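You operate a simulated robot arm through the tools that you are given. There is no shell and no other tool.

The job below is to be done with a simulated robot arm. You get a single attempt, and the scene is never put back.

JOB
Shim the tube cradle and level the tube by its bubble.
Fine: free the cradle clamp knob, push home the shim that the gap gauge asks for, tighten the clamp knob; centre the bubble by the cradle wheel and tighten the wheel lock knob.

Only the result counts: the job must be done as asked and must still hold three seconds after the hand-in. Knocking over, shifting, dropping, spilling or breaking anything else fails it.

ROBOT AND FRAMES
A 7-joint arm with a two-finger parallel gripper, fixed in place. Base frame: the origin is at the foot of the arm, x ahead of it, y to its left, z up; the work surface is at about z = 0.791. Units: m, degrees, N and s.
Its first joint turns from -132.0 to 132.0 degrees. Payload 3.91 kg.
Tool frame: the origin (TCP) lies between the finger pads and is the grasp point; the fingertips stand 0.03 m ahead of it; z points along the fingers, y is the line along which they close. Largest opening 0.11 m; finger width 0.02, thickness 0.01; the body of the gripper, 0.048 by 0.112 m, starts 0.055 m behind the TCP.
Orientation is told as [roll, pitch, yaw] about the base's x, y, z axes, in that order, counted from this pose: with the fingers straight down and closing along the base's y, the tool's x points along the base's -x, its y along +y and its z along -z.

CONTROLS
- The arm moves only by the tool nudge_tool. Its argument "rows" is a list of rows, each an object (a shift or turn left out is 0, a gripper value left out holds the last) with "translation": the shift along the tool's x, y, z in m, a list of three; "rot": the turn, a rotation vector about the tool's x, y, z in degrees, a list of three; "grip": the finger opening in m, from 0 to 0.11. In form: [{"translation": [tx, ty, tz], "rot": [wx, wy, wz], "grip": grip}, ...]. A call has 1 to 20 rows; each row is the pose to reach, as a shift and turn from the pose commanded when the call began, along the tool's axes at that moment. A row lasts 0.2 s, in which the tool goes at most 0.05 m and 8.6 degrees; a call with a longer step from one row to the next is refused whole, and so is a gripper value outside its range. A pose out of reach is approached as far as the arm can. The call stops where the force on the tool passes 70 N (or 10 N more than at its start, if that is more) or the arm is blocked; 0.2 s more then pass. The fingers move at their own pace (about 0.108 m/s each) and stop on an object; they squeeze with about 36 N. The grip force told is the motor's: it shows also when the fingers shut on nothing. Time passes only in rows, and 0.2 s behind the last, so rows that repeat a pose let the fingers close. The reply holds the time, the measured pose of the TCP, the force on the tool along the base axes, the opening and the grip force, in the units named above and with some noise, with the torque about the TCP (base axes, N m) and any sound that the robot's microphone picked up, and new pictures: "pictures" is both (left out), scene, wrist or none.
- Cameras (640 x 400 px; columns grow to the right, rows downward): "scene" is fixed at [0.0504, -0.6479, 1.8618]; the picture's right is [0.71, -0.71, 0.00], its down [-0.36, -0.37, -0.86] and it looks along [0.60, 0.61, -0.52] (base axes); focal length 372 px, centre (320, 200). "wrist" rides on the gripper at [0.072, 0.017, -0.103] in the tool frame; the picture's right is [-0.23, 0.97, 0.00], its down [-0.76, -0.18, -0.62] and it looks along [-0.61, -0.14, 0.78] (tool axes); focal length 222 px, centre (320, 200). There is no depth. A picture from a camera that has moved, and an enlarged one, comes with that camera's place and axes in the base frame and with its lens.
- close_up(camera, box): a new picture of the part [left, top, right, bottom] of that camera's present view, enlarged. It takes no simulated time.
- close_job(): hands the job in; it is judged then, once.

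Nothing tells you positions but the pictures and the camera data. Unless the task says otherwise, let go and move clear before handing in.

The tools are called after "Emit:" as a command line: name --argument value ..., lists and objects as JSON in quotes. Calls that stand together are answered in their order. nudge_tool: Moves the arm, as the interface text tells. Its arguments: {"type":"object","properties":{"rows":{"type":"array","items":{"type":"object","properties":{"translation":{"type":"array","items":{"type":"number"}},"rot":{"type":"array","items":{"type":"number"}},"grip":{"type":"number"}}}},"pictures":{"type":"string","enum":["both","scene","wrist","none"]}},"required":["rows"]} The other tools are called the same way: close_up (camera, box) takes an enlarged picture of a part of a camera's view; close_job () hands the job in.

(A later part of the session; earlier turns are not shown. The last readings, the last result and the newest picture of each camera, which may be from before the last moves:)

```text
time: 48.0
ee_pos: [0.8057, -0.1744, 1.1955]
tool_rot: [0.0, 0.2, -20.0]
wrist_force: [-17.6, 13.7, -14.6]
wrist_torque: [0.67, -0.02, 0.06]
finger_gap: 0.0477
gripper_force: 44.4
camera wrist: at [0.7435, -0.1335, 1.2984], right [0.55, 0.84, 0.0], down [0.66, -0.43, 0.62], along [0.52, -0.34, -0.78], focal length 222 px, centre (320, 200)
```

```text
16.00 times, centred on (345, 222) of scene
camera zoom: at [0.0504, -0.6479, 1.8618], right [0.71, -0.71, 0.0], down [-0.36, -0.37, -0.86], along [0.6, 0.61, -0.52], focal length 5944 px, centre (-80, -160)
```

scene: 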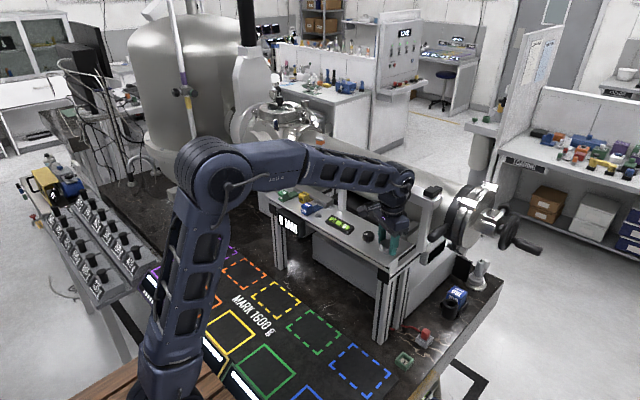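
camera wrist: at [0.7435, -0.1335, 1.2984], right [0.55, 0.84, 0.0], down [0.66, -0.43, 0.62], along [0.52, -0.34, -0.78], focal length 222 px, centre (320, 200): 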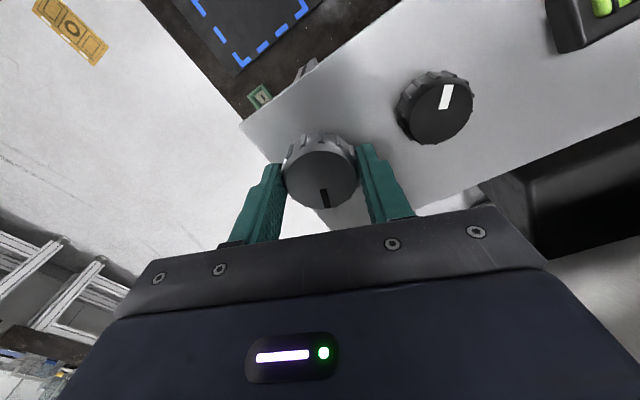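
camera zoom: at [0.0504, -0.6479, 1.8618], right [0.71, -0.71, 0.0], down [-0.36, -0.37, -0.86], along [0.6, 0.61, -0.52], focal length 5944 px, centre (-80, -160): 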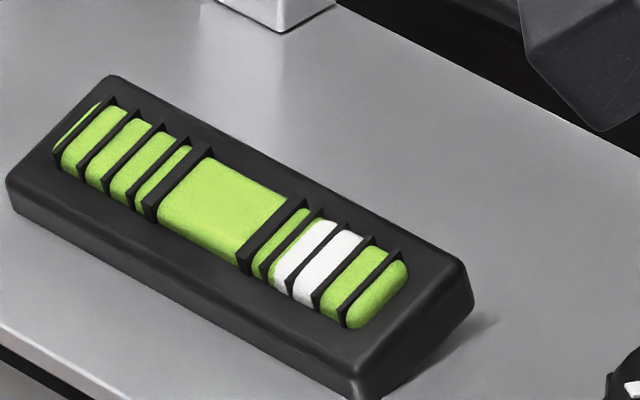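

Clockwise is the right direction: 20° moved the bubble visibly toward the centre, by about a quarter of the distance needed. I'll turn another 35° and measure.

Emit:
nudge_tool --rows '[{"translation": [0.0007, 0.0003, 0.0003], "rot": [0, 0, 5]}, {"translation": [0.0007, 0.0003, 0.0003], "rot": [0, 0, 10]}, {"translation": [0.0007, 0.0003, 0.0003], "rot": [0, 0, 15]}, {"translation": [0.0007, 0.0003, 0.0003], "rot": [0, 0, 20]}, {"translation": [0.0007, 0.0003, 0.0003], "rot": [0, 0, 25]}, {"translation": [0.0007, 0.0003, 0.0003], "rot": [0, 0, 30]}, {"translation": [0.0007, 0.0003, 0.0003], "rot": [0, 0, 35]}]' --pictures "wrist"

Emit:
close_up --camera "scene" --box '[326, 213, 354, 231]'

Emit:
close_up --camera "wrist" --box '[220, 80, 420, 240]'

```text
time: 49.6
ee_pos: [0.8061, -0.1727, 1.1943]
tool_rot: [0.1, -0.1, -55.0]
wrist_force: [13.9, 27.9, -3.6]
wrist_torque: [0.55, 0.42, 0.08]
finger_gap: 0.0477
gripper_force: 44.8
camera wrist: at [0.7786, -0.1036, 1.2982], right [0.93, 0.37, 0.0], down [0.29, -0.73, 0.62], along [0.23, -0.58, -0.78], focal length 222 px, centre (320, 200)
```

wrist: 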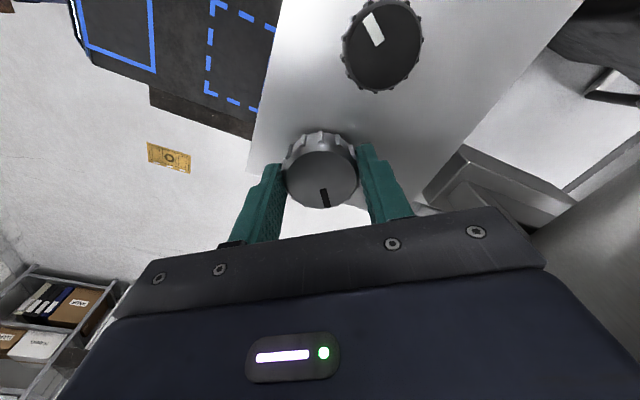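

```text
16.00 times, centred on (340, 222) of scene
camera zoom: at [0.0504, -0.6479, 1.8618], right [0.71, -0.71, 0.0], down [-0.36, -0.37, -0.86], along [0.6, 0.61, -0.52], focal length 5944 px, centre (0, -152)
```

zoom: 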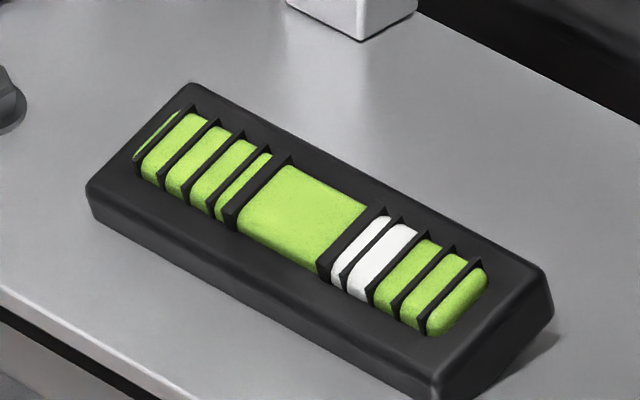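

```text
2.50 times, centred on (320, 160) of wrist
camera zoom: at [0.7786, -0.1036, 1.2982], right [0.93, 0.37, 0.0], down [0.29, -0.73, 0.62], along [0.23, -0.58, -0.78], focal length 555 px, centre (320, 300)
```

zoom: 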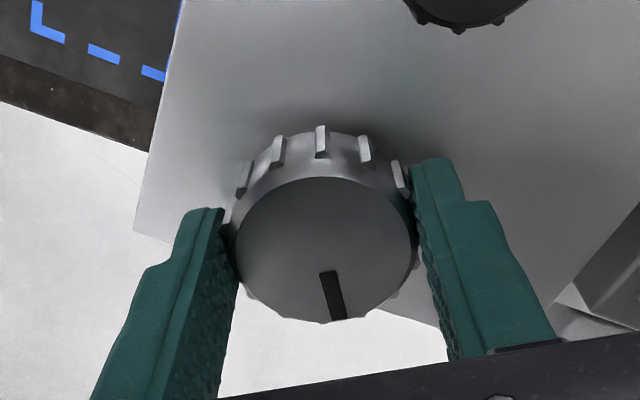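

The bubble moves at a steady rate, and I estimate about 80–85° more clockwise. I'll turn 20° more in this grip, then release and swing back for a fresh grip.

Emit:
nudge_tool --rows '[{"translation": [0.0005, 0.001, 0], "rot": [0, 0, 5]}, {"translation": [0.0005, 0.001, 0], "rot": [0, 0, 10]}, {"translation": [0.0005, 0.001, 0], "rot": [0, 0, 15]}, {"translation": [0.0005, 0.001, 0], "rot": [0, 0, 20]}, {"translation": [0.0005, 0.001, 0], "rot": [0, 0, 20], "grip": 0.068}, {"translation": [0.0005, 0.001, 0], "rot": [0, 0, 20]}, {"translation": [0.0005, 0.001, 0], "rot": [0, 0, 20]}]' --pictures "wrist"

Emit:
close_up --camera "scene" --box '[326, 213, 354, 231]'

Emit:
close_up --camera "wrist" --box '[220, 80, 420, 240]'

```text
time: 51.2
ee_pos: [0.8056, -0.1742, 1.194]
tool_rot: [0.1, 0.0, -74.9]
wrist_force: [0.2, 0.0, -0.1]
wrist_torque: [0.01, 0.01, 0.03]
finger_gap: 0.0683
gripper_force: 0.1
camera wrist: at [0.8036, -0.0993, 1.2979], right [1.0, 0.03, 0.0], down [0.03, -0.78, 0.62], along [0.02, -0.62, -0.78], focal length 222 px, centre (320, 200)
```

wrist: 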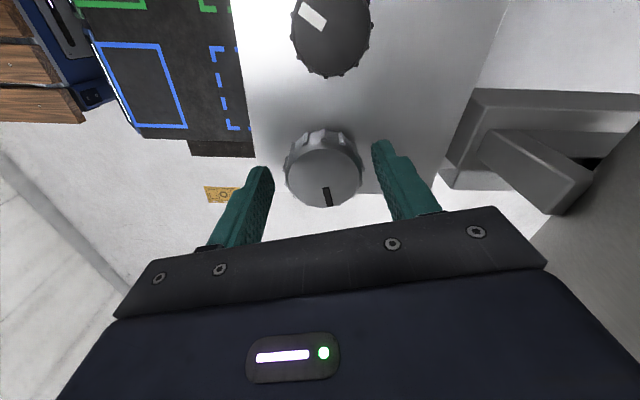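

```text
16.00 times, centred on (340, 222) of scene
camera zoom: at [0.0504, -0.6479, 1.8618], right [0.71, -0.71, 0.0], down [-0.36, -0.37, -0.86], along [0.6, 0.61, -0.52], focal length 5944 px, centre (0, -152)
```

zoom: 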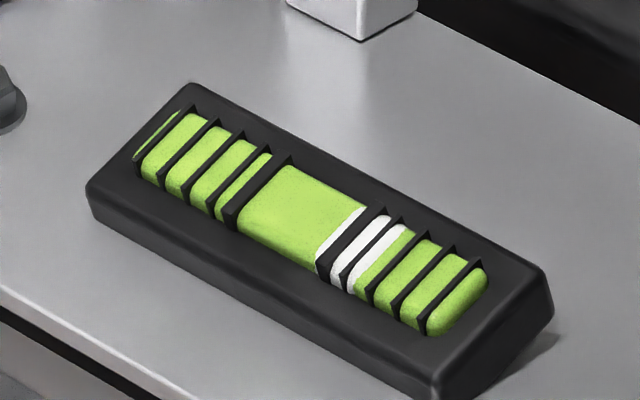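

```text
2.50 times, centred on (320, 160) of wrist
camera zoom: at [0.8036, -0.0993, 1.2979], right [1.0, 0.03, 0.0], down [0.03, -0.78, 0.62], along [0.02, -0.62, -0.78], focal length 555 px, centre (320, 300)
```

zoom: 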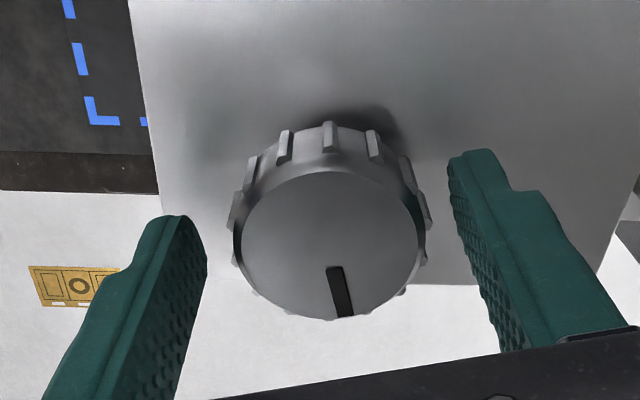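

About two-thirds of the way there. I'll swing the open gripper back counter-clockwise in place and take a fresh grip on the wheel.

Emit:
nudge_tool --rows '[{"rot": [0, 0, -8]}, {"rot": [0, 0, -16]}, {"rot": [0, 0, -24]}, {"rot": [0, 0, -32]}, {"rot": [0, 0, -40]}, {"rot": [0, 0, -48]}, {"rot": [0, 0, -56]}, {"rot": [0, 0, -64]}, {"rot": [0, 0, -72]}, {"rot": [0, 0, -80]}, {"rot": [0, 0, -88]}, {"rot": [0, 0, -96]}, {"rot": [0, 0, -104]}, {"rot": [0, 0, -110]}, {"rot": [0, 0, -110], "grip": 0.0}, {"rot": [0, 0, -110]}, {"rot": [0, 0, -110]}]'

Emit:
close_up --camera "scene" --box '[326, 213, 354, 231]'

Emit:
close_up --camera "wrist" --box '[220, 80, 420, 240]'

```text
time: 54.8
ee_pos: [0.8073, -0.1757, 1.1953]
tool_rot: [-0.1, 0.1, 35.0]
wrist_force: [22.5, -22.4, 1.9]
wrist_torque: [-0.22, -1.03, -0.03]
finger_gap: 0.0475
gripper_force: 45.1
camera wrist: at [0.7377, -0.2036, 1.2985], right [-0.37, 0.93, 0.0], down [0.73, 0.29, 0.62], along [0.58, 0.23, -0.78], focal length 222 px, centre (320, 200)
```

scene: 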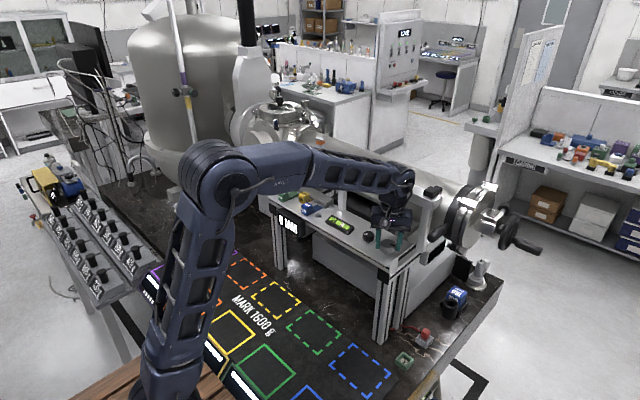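
wrist: 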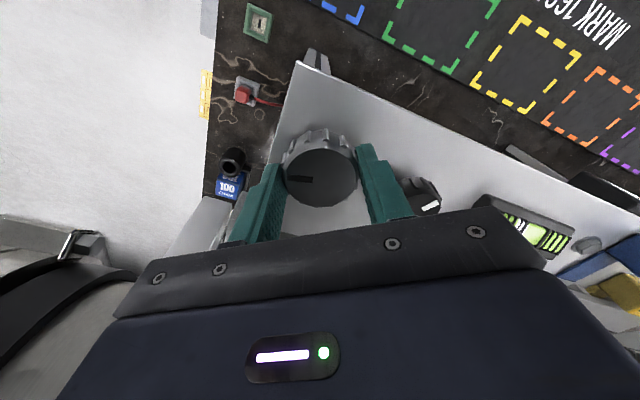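

```text
16.00 times, centred on (340, 222) of scene
camera zoom: at [0.0504, -0.6479, 1.8618], right [0.71, -0.71, 0.0], down [-0.36, -0.37, -0.86], along [0.6, 0.61, -0.52], focal length 5944 px, centre (0, -152)
```

zoom: 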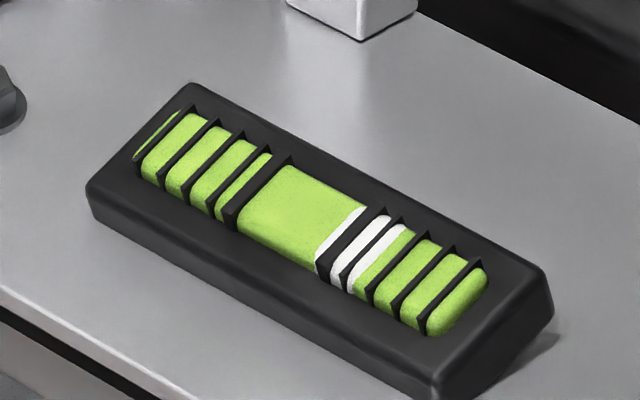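

```text
2.50 times, centred on (320, 160) of wrist
camera zoom: at [0.7377, -0.2036, 1.2985], right [-0.37, 0.93, 0.0], down [0.73, 0.29, 0.62], along [0.58, 0.23, -0.78], focal length 555 px, centre (320, 300)
```

zoom: 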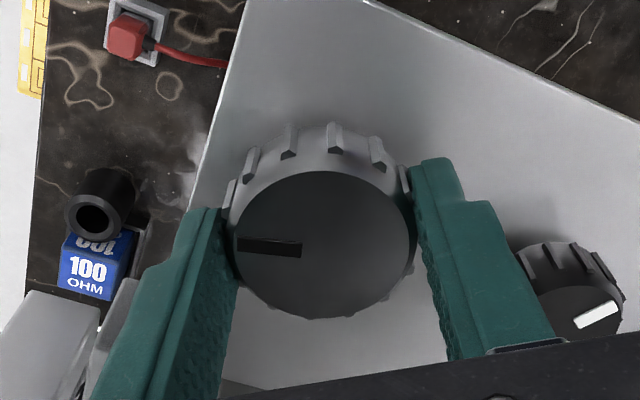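

The grip is good. I'll turn clockwise 50°, relieving the small side load, then measure.

Emit:
nudge_tool --rows '[{"translation": [-0.0002, -0.0011, 0], "rot": [0, 0, 5]}, {"translation": [-0.0002, -0.0011, 0], "rot": [0, 0, 10]}, {"translation": [-0.0002, -0.0011, 0], "rot": [0, 0, 15]}, {"translation": [-0.0002, -0.0011, 0], "rot": [0, 0, 20]}, {"translation": [-0.0002, -0.0011, 0], "rot": [0, 0, 25]}, {"translation": [-0.0002, -0.0011, 0], "rot": [0, 0, 30]}, {"translation": [-0.0002, -0.0011, 0], "rot": [0, 0, 35]}, {"translation": [-0.0002, -0.0011, 0], "rot": [0, 0, 40]}, {"translation": [-0.0002, -0.0011, 0], "rot": [0, 0, 45]}, {"translation": [-0.0002, -0.0011, 0], "rot": [0, 0, 50]}]' --pictures "wrist"

Emit:
close_up --camera "scene" --box '[326, 213, 354, 231]'

Emit:
close_up --camera "wrist" --box '[480, 60, 640, 160]'

```text
time: 57.0
ee_pos: [0.8076, -0.1738, 1.1951]
tool_rot: [0.0, 0.0, -15.1]
wrist_force: [-0.6, -10.8, 11.3]
wrist_torque: [-0.57, 1.21, 0.0]
finger_gap: 0.0476
gripper_force: 45.1
camera wrist: at [0.7412, -0.1394, 1.2985], right [0.47, 0.88, 0.0], down [0.69, -0.37, 0.62], along [0.55, -0.29, -0.78], focal length 222 px, centre (320, 200)
```

wrist: 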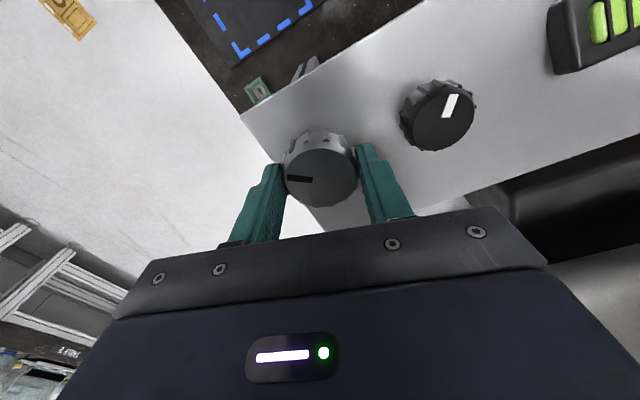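

```text
16.00 times, centred on (340, 222) of scene
camera zoom: at [0.0504, -0.6479, 1.8618], right [0.71, -0.71, 0.0], down [-0.36, -0.37, -0.86], along [0.6, 0.61, -0.52], focal length 5944 px, centre (0, -152)
```

zoom: 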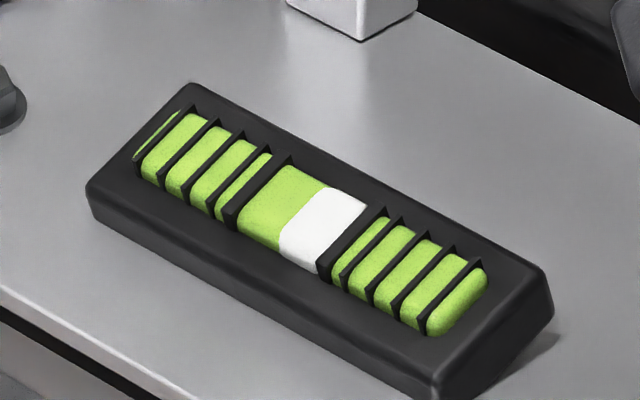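

```text
4.00 times, centred on (560, 110) of wrist
camera zoom: at [0.7412, -0.1394, 1.2985], right [0.47, 0.88, 0.0], down [0.69, -0.37, 0.62], along [0.55, -0.29, -0.78], focal length 888 px, centre (-640, 560)
```

zoom: 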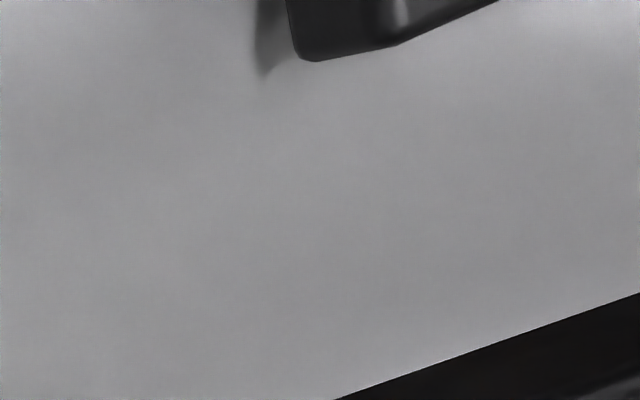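

The bubble is now inside the central window, against its right-hand line. I'll zoom in more closely to measure what remains.

Emit:
close_up --camera "scene" --box '[334, 218, 346, 226]'

```text
16.00 times, centred on (340, 222) of scene
camera zoom: at [0.0504, -0.6479, 1.8618], right [0.71, -0.71, 0.0], down [-0.36, -0.37, -0.86], along [0.6, 0.61, -0.52], focal length 5944 px, centre (0, -152)
```

zoom: 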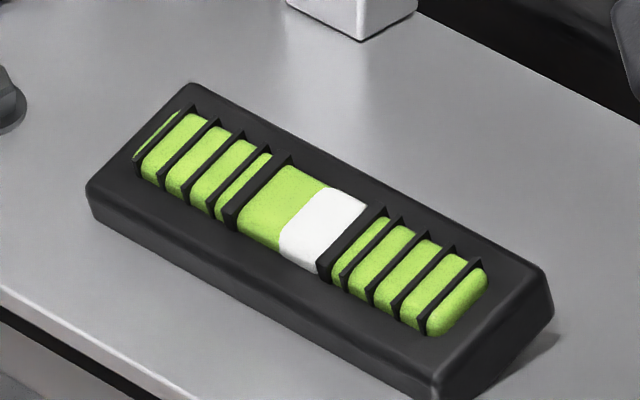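

Measured against the ring marks, the bubble needs to shift about 23 px more, which is roughly 28–30° of wheel. I'll turn 24° and recheck.

Emit:
nudge_tool --rows '[{"rot": [0, 0, 4]}, {"rot": [0, 0, 8]}, {"rot": [0, 0, 12]}, {"rot": [0, 0, 16]}, {"rot": [0, 0, 20]}, {"rot": [0, 0, 24]}]' --pictures "wrist"

Emit:
close_up --camera "scene" --box '[326, 213, 354, 231]'

```text
time: 58.4
ee_pos: [0.8066, -0.174, 1.1955]
tool_rot: [0.1, 0.0, -39.1]
wrist_force: [2.4, -3.9, 18.2]
wrist_torque: [-0.18, 0.04, 0.01]
finger_gap: 0.0474
gripper_force: 45.2
camera wrist: at [0.7613, -0.1153, 1.2984], right [0.79, 0.61, 0.0], down [0.48, -0.62, 0.62], along [0.38, -0.49, -0.78], focal length 222 px, centre (320, 200)
```

wrist: 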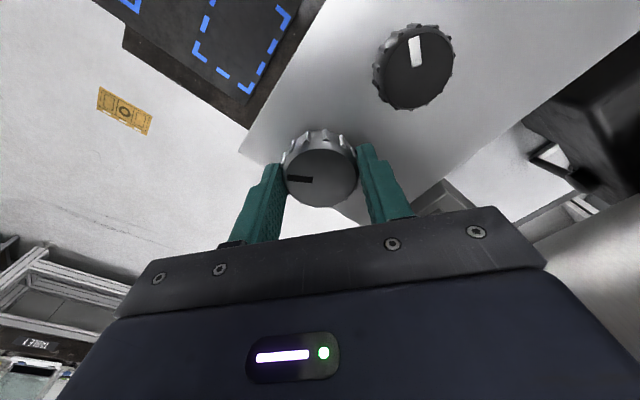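

```text
16.00 times, centred on (340, 222) of scene
camera zoom: at [0.0504, -0.6479, 1.8618], right [0.71, -0.71, 0.0], down [-0.36, -0.37, -0.86], along [0.6, 0.61, -0.52], focal length 5944 px, centre (0, -152)
```

zoom: 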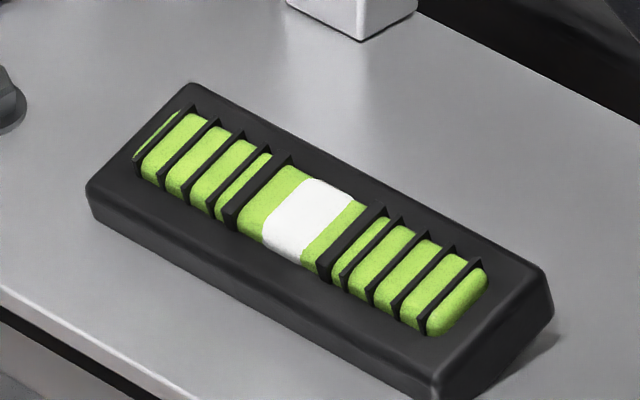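

The bubble is nearly centred, I estimate about 3 px (≈4°) to the right of the middle. I'll turn 3.5° more, release, and view the vial with the wrist camera for a better check.

Emit:
nudge_tool --rows '[{"rot": [0, 0, 2]}, {"rot": [0, 0, 3.5]}, {"rot": [0, 0, 3.5]}, {"rot": [0, 0, 3.5], "grip": 0.068}, {"rot": [0, 0, 3.5]}, {"rot": [0, 0, 3.5]}, {"translation": [0, 0, -0.03], "rot": [0, 0, 3.5]}, {"translation": [0, 0, -0.06], "rot": [0, 0, 3.5]}, {"translation": [0, 0, -0.085], "rot": [0, 0, 3.5]}, {"translation": [0, 0, -0.085], "rot": [0, 0, -4.5]}, {"translation": [0, 0, -0.085], "rot": [0, 0, -12.5]}, {"translation": [0, 0, -0.085], "rot": [0, 0, -20.5]}, {"translation": [0, 0, -0.085], "rot": [0, 0, -28.5]}, {"translation": [0, 0, -0.085], "rot": [0, 0, -36]}, {"translation": [0, 0, -0.085], "rot": [0, 0, -39]}]'

Emit:
close_up --camera "scene" --box '[326, 213, 354, 231]'

Emit:
close_up --camera "wrist" --box '[380, 80, 640, 240]'

```text
time: 61.6
ee_pos: [0.8056, -0.1738, 1.2793]
tool_rot: [0.1, -0.1, 0.1]
wrist_force: [0.5, 0.3, -0.2]
wrist_torque: [0.02, 0.0, 0.01]
finger_gap: 0.0678
gripper_force: 0.0
camera wrist: at [0.7349, -0.1579, 1.383], right [0.23, 0.97, 0.0], down [0.76, -0.18, 0.62], along [0.61, -0.14, -0.78], focal length 222 px, centre (320, 200)
```

scene: 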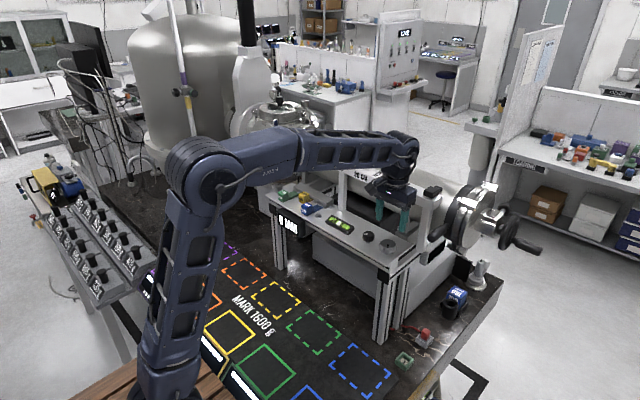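
wrist: 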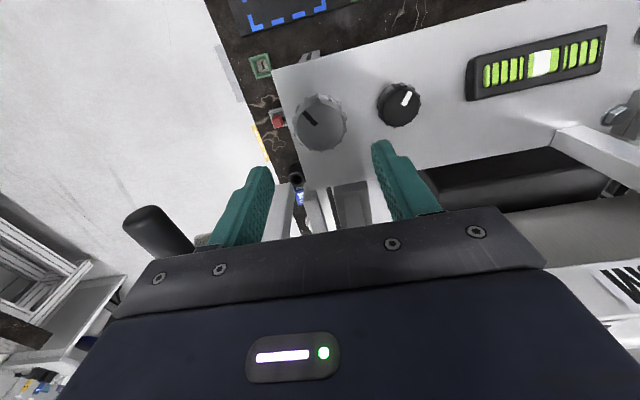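

```text
16.00 times, centred on (340, 222) of scene
camera zoom: at [0.0504, -0.6479, 1.8618], right [0.71, -0.71, 0.0], down [-0.36, -0.37, -0.86], along [0.6, 0.61, -0.52], focal length 5944 px, centre (0, -152)
```

zoom: 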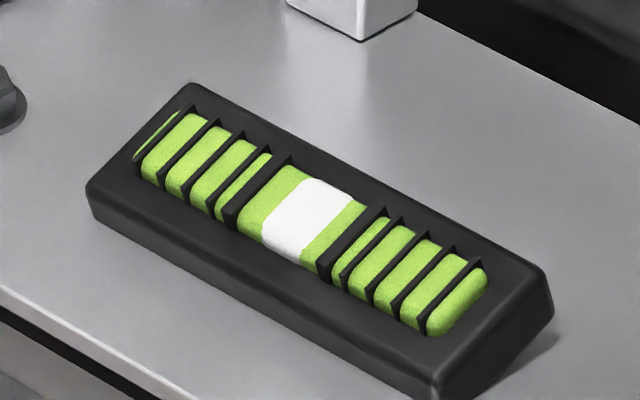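

```text
2.46 times, centred on (510, 160) of wrist
camera zoom: at [0.7349, -0.1579, 1.383], right [0.23, 0.97, 0.0], down [0.76, -0.18, 0.62], along [0.61, -0.14, -0.78], focal length 547 px, centre (-148, 298)
```

zoom: 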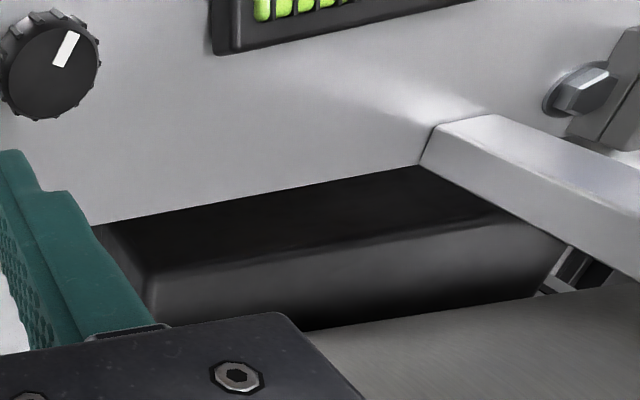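

From this angle the bubble looks centred. I'll position the wrist camera squarely over the vial for a symmetric check.

Emit:
nudge_tool --rows '[{"translation": [0.003, 0.045, 0], "grip": 0.1}, {"translation": [0.006, 0.09, 0]}, {"translation": [0.006, 0.135, 0]}, {"translation": [0.006, 0.175, 0]}, {"translation": [0.006, 0.175, 0.015]}, {"translation": [0.006, 0.175, 0.03]}]' --pictures "wrist"

Emit:
close_up --camera "wrist" --box '[270, 90, 410, 170]'

Emit:
close_up --camera "wrist" --box '[315, 112, 365, 142]'

```text
time: 63.0
ee_pos: [0.8005, -0.0001, 1.2486]
tool_rot: [-0.1, 0.0, 0.0]
wrist_force: [-1.6, -0.4, -0.4]
wrist_torque: [0.03, -0.01, -0.02]
finger_gap: 0.1001
gripper_force: 0.0
camera wrist: at [0.7284, 0.018, 1.3528], right [0.23, 0.97, 0.0], down [0.76, -0.18, 0.62], along [0.61, -0.14, -0.78], focal length 222 px, centre (320, 200)
```

wrist: 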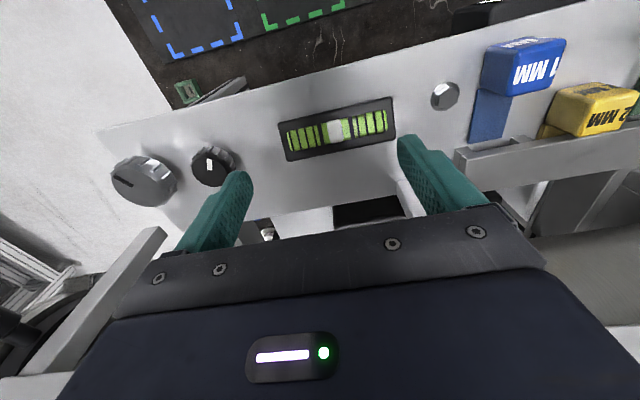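

```text
4.57 times, centred on (340, 130) of wrist
camera zoom: at [0.7284, 0.018, 1.3528], right [0.23, 0.97, 0.0], down [0.76, -0.18, 0.62], along [0.61, -0.14, -0.78], focal length 1015 px, centre (229, 520)
```

zoom: 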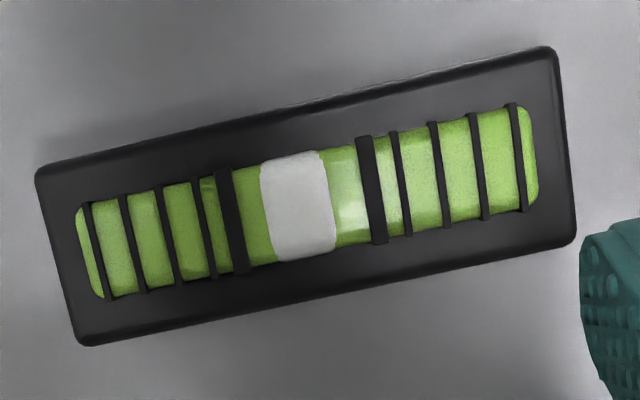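

```text
12.80 times, centred on (340, 127) of wrist
camera zoom: at [0.7284, 0.018, 1.3528], right [0.23, 0.97, 0.0], down [0.76, -0.18, 0.62], along [0.61, -0.14, -0.78], focal length 2843 px, centre (64, 1134)
```

zoom: 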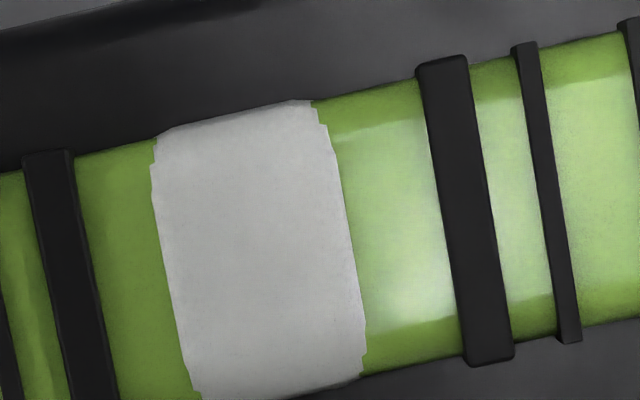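

The wrist view shows the bubble about 0.7 mm toward the wheel side of centre, so roughly 3–4° more clockwise is needed. I'll go back to the wheel with the wrist turned 15° counter-clockwise, so the vial stays in the wrist camera's view while I trim it.

Emit:
nudge_tool --rows '[{"translation": [0, -0.02, -0.03], "grip": 0.068}, {"translation": [-0.003, -0.06, -0.03], "rot": [0, 0, -5]}, {"translation": [-0.006, -0.1, -0.03], "rot": [0, 0, -10]}, {"translation": [-0.006, -0.14, -0.03], "rot": [0, 0, -15]}, {"translation": [-0.006, -0.174, -0.03], "rot": [0, 0, -15]}, {"translation": [-0.006, -0.174, 0], "rot": [0, 0, -15]}, {"translation": [-0.006, -0.174, 0.018], "rot": [0, 0, -15]}]' --pictures "wrist"

Emit:
close_up --camera "wrist" --box '[220, 80, 420, 240]'

```text
time: 64.6
ee_pos: [0.8066, -0.176, 1.2311]
tool_rot: [0.1, 0.1, 15.0]
wrist_force: [0.3, -0.4, -0.2]
wrist_torque: [0.02, -0.02, 0.0]
finger_gap: 0.068
gripper_force: 0.0
camera wrist: at [0.7325, -0.1786, 1.3341], right [-0.03, 1.0, 0.0], down [0.78, 0.03, 0.62], along [0.62, 0.02, -0.78], focal length 222 px, centre (320, 200)
```

wrist: 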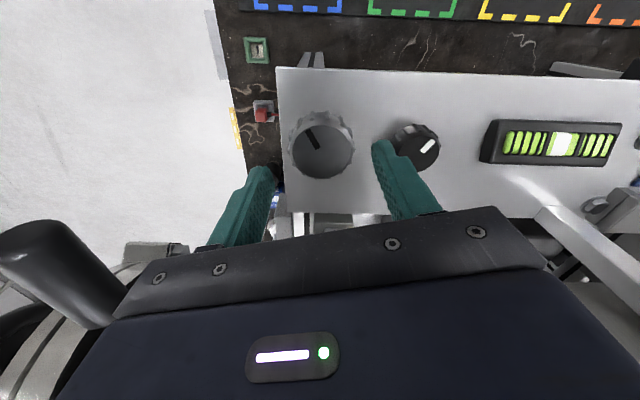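

```text
2.50 times, centred on (320, 160) of wrist
camera zoom: at [0.7325, -0.1786, 1.3341], right [-0.03, 1.0, 0.0], down [0.78, 0.03, 0.62], along [0.62, 0.02, -0.78], focal length 555 px, centre (320, 300)
```

zoom: 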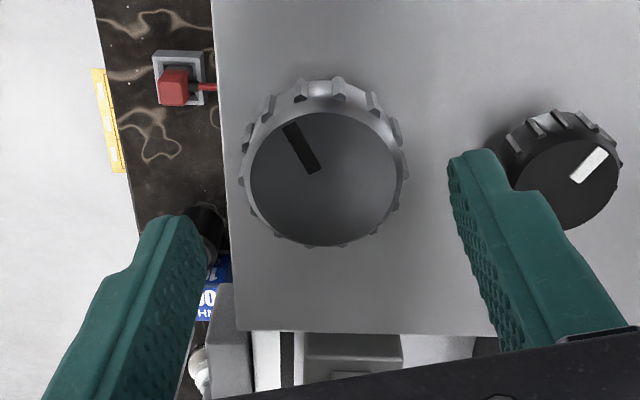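

The vial is in view and the wheel is centred between the fingers. I'll lower and grip, then zoom on the vial before trimming.

Emit:
nudge_tool --rows '[{"translation": [0, 0, 0.012]}, {"translation": [0, 0, 0.024]}, {"translation": [0, 0, 0.0365]}, {"translation": [0, 0, 0.0365], "grip": 0.0}, {"translation": [0, 0, 0.0365]}, {"translation": [0, 0, 0.0365]}]' --pictures "wrist"

Emit:
close_up --camera "scene" --box '[326, 213, 354, 231]'

Emit:
close_up --camera "wrist" --box '[500, 90, 640, 180]'

```text
time: 66.0
ee_pos: [0.807, -0.1754, 1.1962]
tool_rot: [-0.1, 0.0, 15.0]
wrist_force: [9.5, -18.8, -3.4]
wrist_torque: [-0.47, -1.02, 0.23]
finger_gap: 0.0472
gripper_force: 45.2
camera wrist: at [0.7332, -0.1776, 1.2985], right [-0.03, 1.0, 0.0], down [0.78, 0.03, 0.62], along [0.62, 0.02, -0.78], focal length 222 px, centre (320, 200)
```

wrist: 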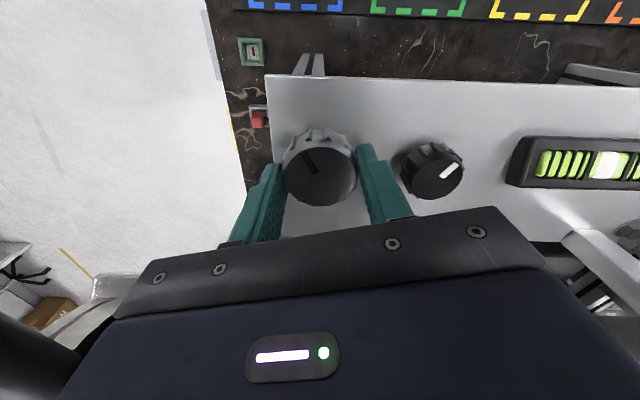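

```text
16.00 times, centred on (340, 222) of scene
camera zoom: at [0.0504, -0.6479, 1.8618], right [0.71, -0.71, 0.0], down [-0.36, -0.37, -0.86], along [0.6, 0.61, -0.52], focal length 5944 px, centre (0, -152)
```

zoom: 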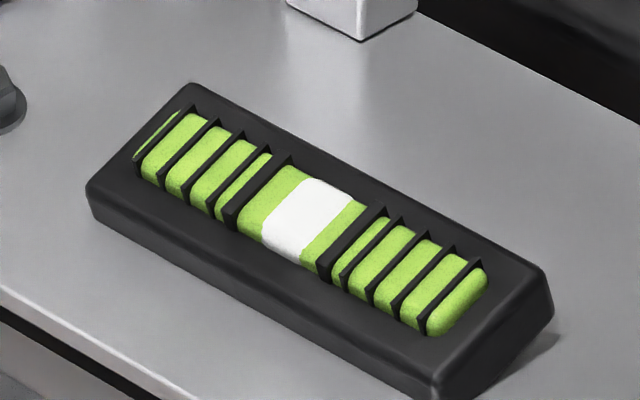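

```text
4.44 times, centred on (570, 135) of wrist
camera zoom: at [0.7332, -0.1776, 1.2985], right [-0.03, 1.0, 0.0], down [0.78, 0.03, 0.62], along [0.62, 0.02, -0.78], focal length 987 px, centre (-791, 489)
```

zoom: 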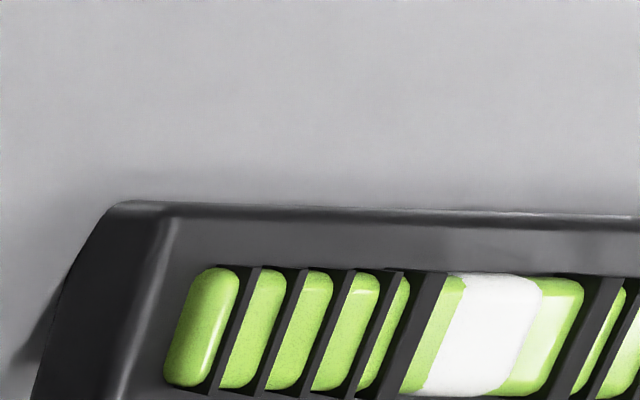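

Gripping has not moved the bubble. I'll trim 4° clockwise.

Emit:
nudge_tool --rows '[{"rot": [0, 0, 1]}, {"rot": [0, 0, 2]}, {"rot": [0, 0, 3]}, {"rot": [0, 0, 4]}, {"rot": [0, 0, 4]}]' --pictures "none"

Emit:
close_up --camera "scene" --box '[326, 213, 354, 231]'

Emit:
close_up --camera "wrist" --box '[500, 110, 640, 200]'

```text
time: 67.2
ee_pos: [0.8065, -0.1763, 1.1954]
tool_rot: [0.0, 0.1, 11.0]
wrist_force: [15.1, -26.1, 3.4]
wrist_torque: [-1.17, -0.67, 0.68]
finger_gap: 0.0473
gripper_force: 45.1
```

```text
16.00 times, centred on (340, 222) of scene
camera zoom: at [0.0504, -0.6479, 1.8618], right [0.71, -0.71, 0.0], down [-0.36, -0.37, -0.86], along [0.6, 0.61, -0.52], focal length 5944 px, centre (0, -152)
```

zoom: 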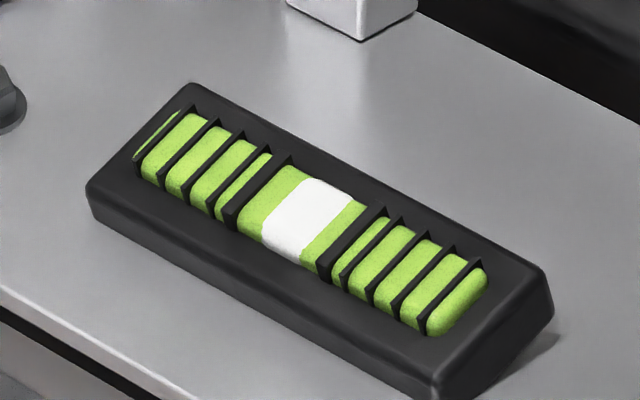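

```text
4.44 times, centred on (570, 155) of wrist
camera zoom: at [0.7333, -0.1723, 1.2984], right [0.04, 1.0, 0.0], down [0.78, -0.03, 0.62], along [0.62, -0.02, -0.78], focal length 987 px, centre (-791, 400)
```

zoom: 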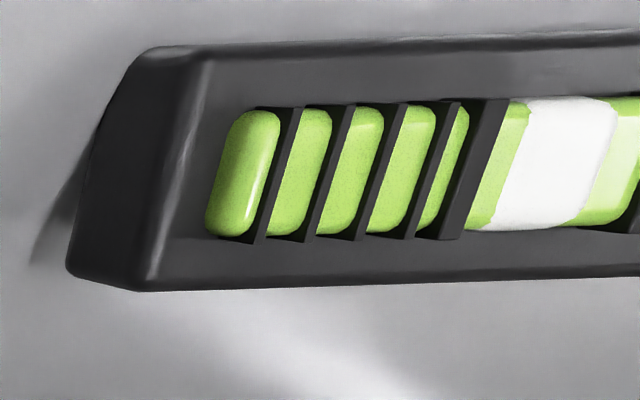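

Torque is rising (0.68 N·m) while the bubble isn't moving, so the wheel may be at the end of its travel after about 150°. I'll check the wheel mark against the fingers and test slightly further.

Emit:
close_up --camera "wrist" --box '[260, 110, 380, 220]'

Emit:
nudge_tool --rows '[{"translation": [0, -0.0006, 0], "rot": [0, 0, 2]}, {"translation": [0, -0.0006, 0], "rot": [0, 0, 4]}, {"translation": [0, -0.0006, 0], "rot": [0, 0, 6]}, {"translation": [0, -0.0006, 0], "rot": [0, 0, 6]}]' --pictures "none"

Emit:
close_up --camera "wrist" --box '[260, 110, 380, 220]'

Emit:
close_up --camera "scene" --box '[326, 213, 354, 231]'

```text
3.64 times, centred on (320, 165) of wrist
camera zoom: at [0.7333, -0.1723, 1.2984], right [0.04, 1.0, 0.0], down [0.78, -0.03, 0.62], along [0.62, -0.02, -0.78], focal length 808 px, centre (320, 327)
```

zoom: 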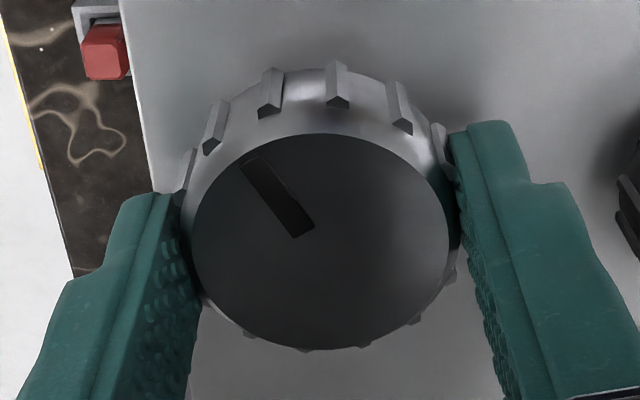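

```text
time: 68.2
ee_pos: [0.8061, -0.176, 1.1945]
tool_rot: [0.1, 0.0, 5.1]
wrist_force: [11.1, -24.7, -1.4]
wrist_torque: [-1.05, -0.49, 0.54]
finger_gap: 0.0476
gripper_force: 44.9
```

```text
3.64 times, centred on (320, 165) of wrist
camera zoom: at [0.734, -0.1646, 1.2983], right [0.14, 0.99, 0.0], down [0.77, -0.11, 0.62], along [0.62, -0.09, -0.78], focal length 808 px, centre (320, 327)
```

zoom: 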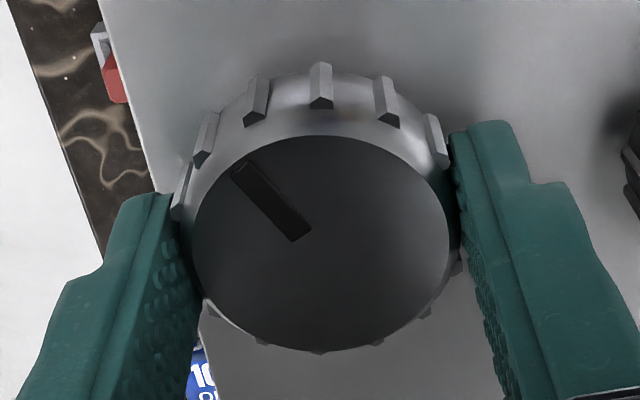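

```text
16.00 times, centred on (340, 222) of scene
camera zoom: at [0.0504, -0.6479, 1.8618], right [0.71, -0.71, 0.0], down [-0.36, -0.37, -0.86], along [0.6, 0.61, -0.52], focal length 5944 px, centre (0, -152)
```

zoom: 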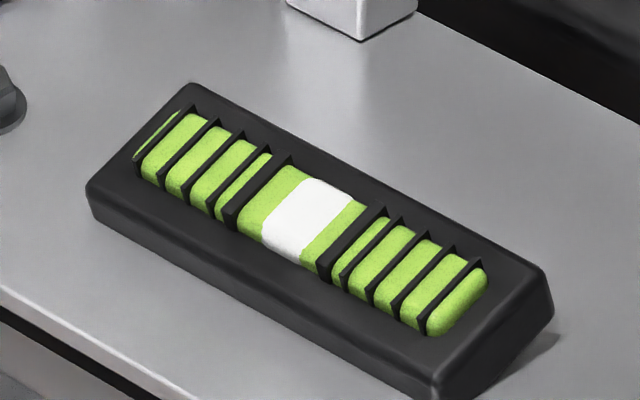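

The mark slipped in the fingers while the bubble stayed put, so the wheel is at its stop (about 150°) with the bubble essentially in the middle. I'll release and take a perspective-free, square-on look at the vial.

Emit:
nudge_tool --rows '[{"grip": 0.068}, {"translation": [0, 0, 0]}, {"translation": [0, 0, 0]}, {"translation": [0, 0, -0.03]}, {"translation": [0, 0, -0.065]}, {"translation": [0, 0, -0.085], "rot": [0, 0, -8.2]}, {"translation": [-0.002, 0.04, -0.085], "rot": [0, 0, -8.2]}, {"translation": [-0.005, 0.08, -0.085], "rot": [0, 0, -8.2], "grip": 0.1}, {"translation": [-0.007, 0.12, -0.085], "rot": [0, 0, -8.2]}, {"translation": [-0.009, 0.16, -0.085], "rot": [0, 0, -8.2]}, {"translation": [-0.0106, 0.1905, -0.085], "rot": [0, 0, -8.2]}, {"translation": [-0.0106, 0.1905, -0.06], "rot": [0, 0, -8.2]}, {"translation": [-0.0106, 0.1905, -0.05], "rot": [0, 0, -8.2]}]' --pictures "wrist"

Emit:
close_up --camera "wrist" --box '[280, 80, 370, 140]'

Emit:
close_up --camera "scene" --box '[326, 213, 354, 231]'

```text
time: 71.0
ee_pos: [0.8015, 0.02, 1.2466]
tool_rot: [0.0, -0.1, 13.2]
wrist_force: [0.1, 0.0, 0.2]
wrist_torque: [0.01, 0.01, 0.0]
finger_gap: 0.1
gripper_force: 0.1
camera wrist: at [0.7267, 0.0185, 1.3496], right [0.0, 1.0, 0.0], down [0.78, 0.0, 0.62], along [0.62, 0.0, -0.78], focal length 222 px, centre (320, 200)
```

wrist: 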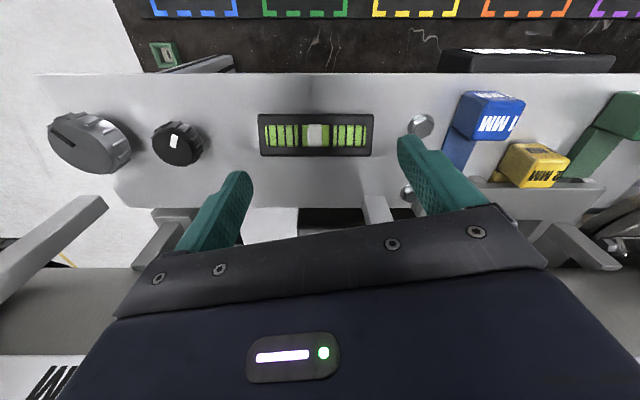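

```text
6.67 times, centred on (325, 110) of wrist
camera zoom: at [0.7267, 0.0185, 1.3496], right [0.0, 1.0, 0.0], down [0.78, 0.0, 0.62], along [0.62, 0.0, -0.78], focal length 1481 px, centre (287, 800)
```

zoom: 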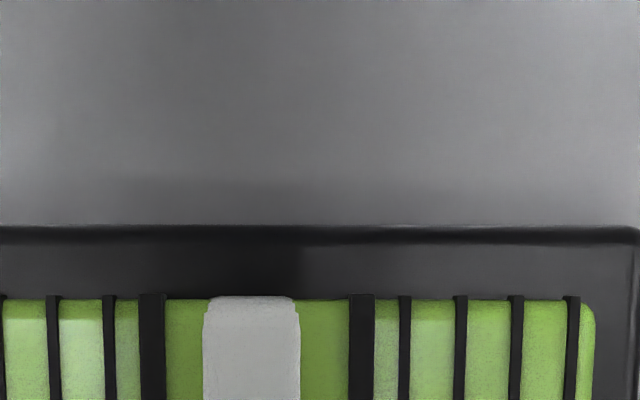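

```text
16.00 times, centred on (340, 222) of scene
camera zoom: at [0.0504, -0.6479, 1.8618], right [0.71, -0.71, 0.0], down [-0.36, -0.37, -0.86], along [0.6, 0.61, -0.52], focal length 5944 px, centre (0, -152)
```

zoom: 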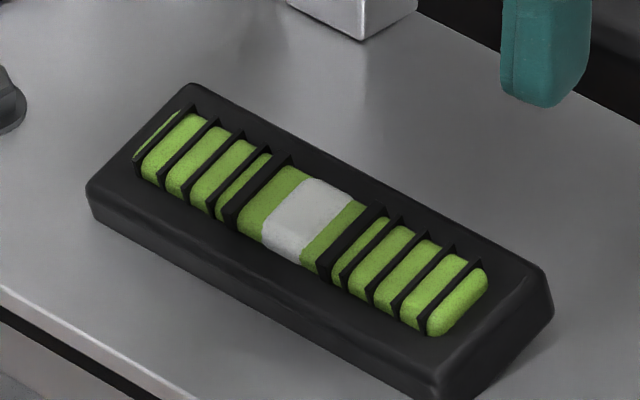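

Emit:
close_up --camera "wrist" --box '[291, 118, 341, 150]'

Emit:
close_up --camera "wrist" --box '[251, 100, 381, 180]'

```text
12.50 times, centred on (316, 134) of wrist
camera zoom: at [0.7267, 0.0185, 1.3496], right [0.0, 1.0, 0.0], down [0.78, 0.0, 0.62], along [0.62, 0.0, -0.78], focal length 2776 px, centre (370, 1025)
```

zoom: 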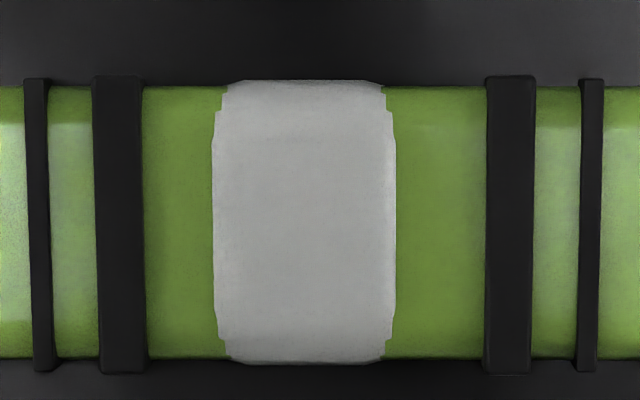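

```text
4.92 times, centred on (316, 140) of wrist
camera zoom: at [0.7267, 0.0185, 1.3496], right [0.0, 1.0, 0.0], down [0.78, 0.0, 0.62], along [0.62, 0.0, -0.78], focal length 1094 px, centre (340, 495)
```

zoom: 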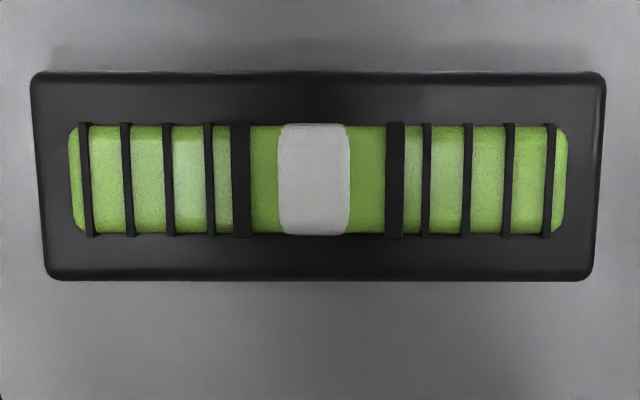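

Square-on, the bubble sits well inside the two heavy rings, about 0.7 mm from dead centre, with the wheel against its stop. Next is the black lock knob; I'll locate it precisely.

Emit:
close_up --camera "wrist" --box '[30, 90, 230, 190]'

Emit:
close_up --camera "scene" --box '[350, 220, 410, 260]'

```text
3.20 times, centred on (130, 140) of wrist
camera zoom: at [0.7267, 0.0185, 1.3496], right [0.0, 1.0, 0.0], down [0.78, 0.0, 0.62], along [0.62, 0.0, -0.78], focal length 711 px, centre (928, 392)
```

zoom: 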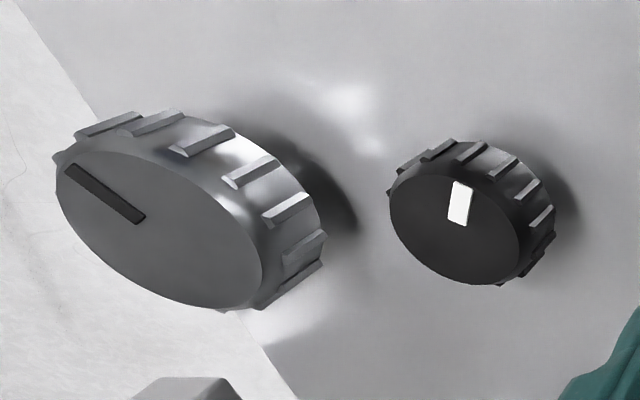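

```text
10.00 times, centred on (380, 240) of scene
camera zoom: at [0.0504, -0.6479, 1.8618], right [0.71, -0.71, 0.0], down [-0.36, -0.37, -0.86], along [0.6, 0.61, -0.52], focal length 3715 px, centre (-280, -200)
```

zoom: 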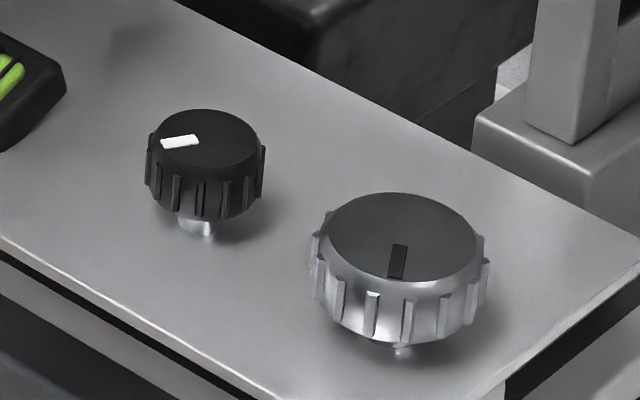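

The lock knob is at about (0.805, -0.1005), with its pointer roughly 145–150° counter-clockwise of +x (open). I'll move above it with the wrist pre-rotated to +75° so I can turn it clockwise in one grip.

Emit:
nudge_tool --rows '[{"translation": [0, 0, -0.03], "grip": 0.054}, {"translation": [0.008, -0.039, -0.03], "rot": [0, 0, -8]}, {"translation": [0.016, -0.078, -0.03], "rot": [0, 0, -16]}, {"translation": [0.0238, -0.1167, -0.03], "rot": [0, 0, -24]}, {"translation": [0.0238, -0.1167, -0.03], "rot": [0, 0, -32]}, {"translation": [0.0238, -0.1167, -0.03], "rot": [0, 0, -40]}, {"translation": [0.0238, -0.1167, -0.03], "rot": [0, 0, -48]}, {"translation": [0.0238, -0.1167, -0.03], "rot": [0, 0, -56]}, {"translation": [0.0238, -0.1167, -0.03], "rot": [0, 0, -61.8]}, {"translation": [0.0238, -0.1167, -0.005], "rot": [0, 0, -61.8]}, {"translation": [0.0238, -0.1167, 0.015], "rot": [0, 0, -61.8]}]'

Emit:
close_up --camera "wrist" --box '[220, 80, 420, 240]'

Emit:
close_up --camera "scene" --box '[320, 180, 430, 260]'

```text
time: 73.4
ee_pos: [0.8055, -0.1023, 1.229]
tool_rot: [0.1, 0.1, 75.0]
wrist_force: [0.6, 0.3, -0.3]
wrist_torque: [0.01, 0.01, 0.02]
finger_gap: 0.0541
gripper_force: 0.1
camera wrist: at [0.7699, -0.1685, 1.3334], right [-0.88, 0.47, 0.0], down [0.37, 0.69, 0.62], along [0.29, 0.55, -0.78], focal length 222 px, centre (320, 200)
```

scene: 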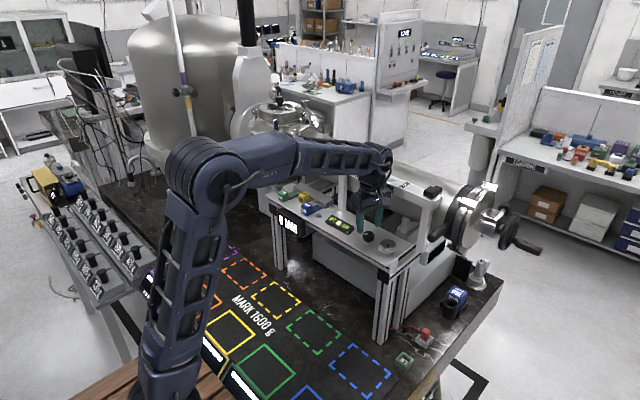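
wrist: 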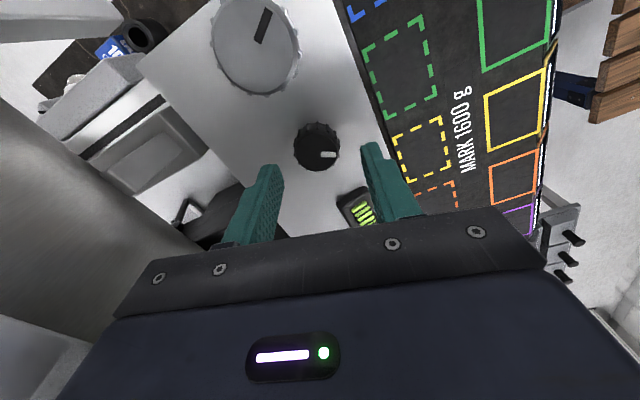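

```text
2.50 times, centred on (320, 160) of wrist
camera zoom: at [0.7699, -0.1685, 1.3334], right [-0.88, 0.47, 0.0], down [0.37, 0.69, 0.62], along [0.29, 0.55, -0.78], focal length 555 px, centre (320, 300)
```

zoom: 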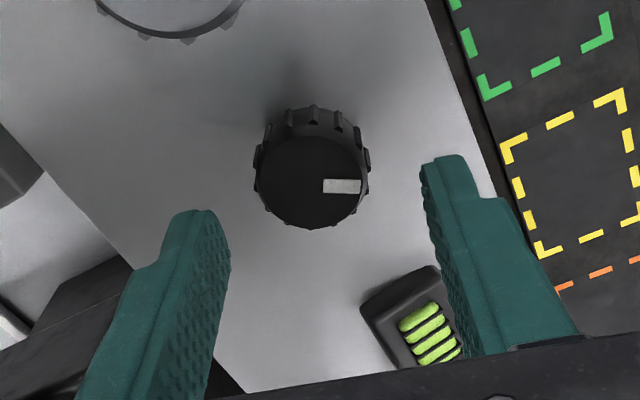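

```text
5.00 times, centred on (375, 220) of scene
camera zoom: at [0.0504, -0.6479, 1.8618], right [0.71, -0.71, 0.0], down [-0.36, -0.37, -0.86], along [0.6, 0.61, -0.52], focal length 1857 px, centre (45, 100)
```

zoom: 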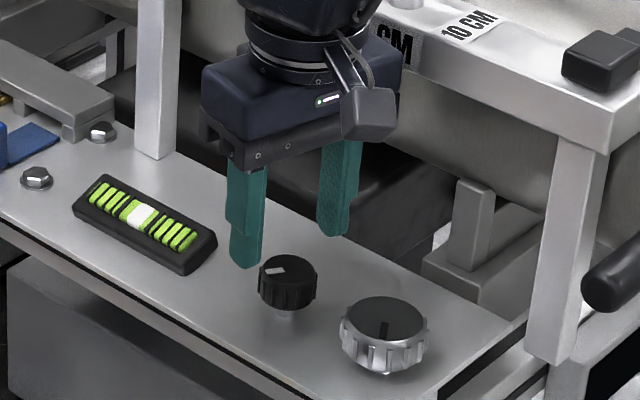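

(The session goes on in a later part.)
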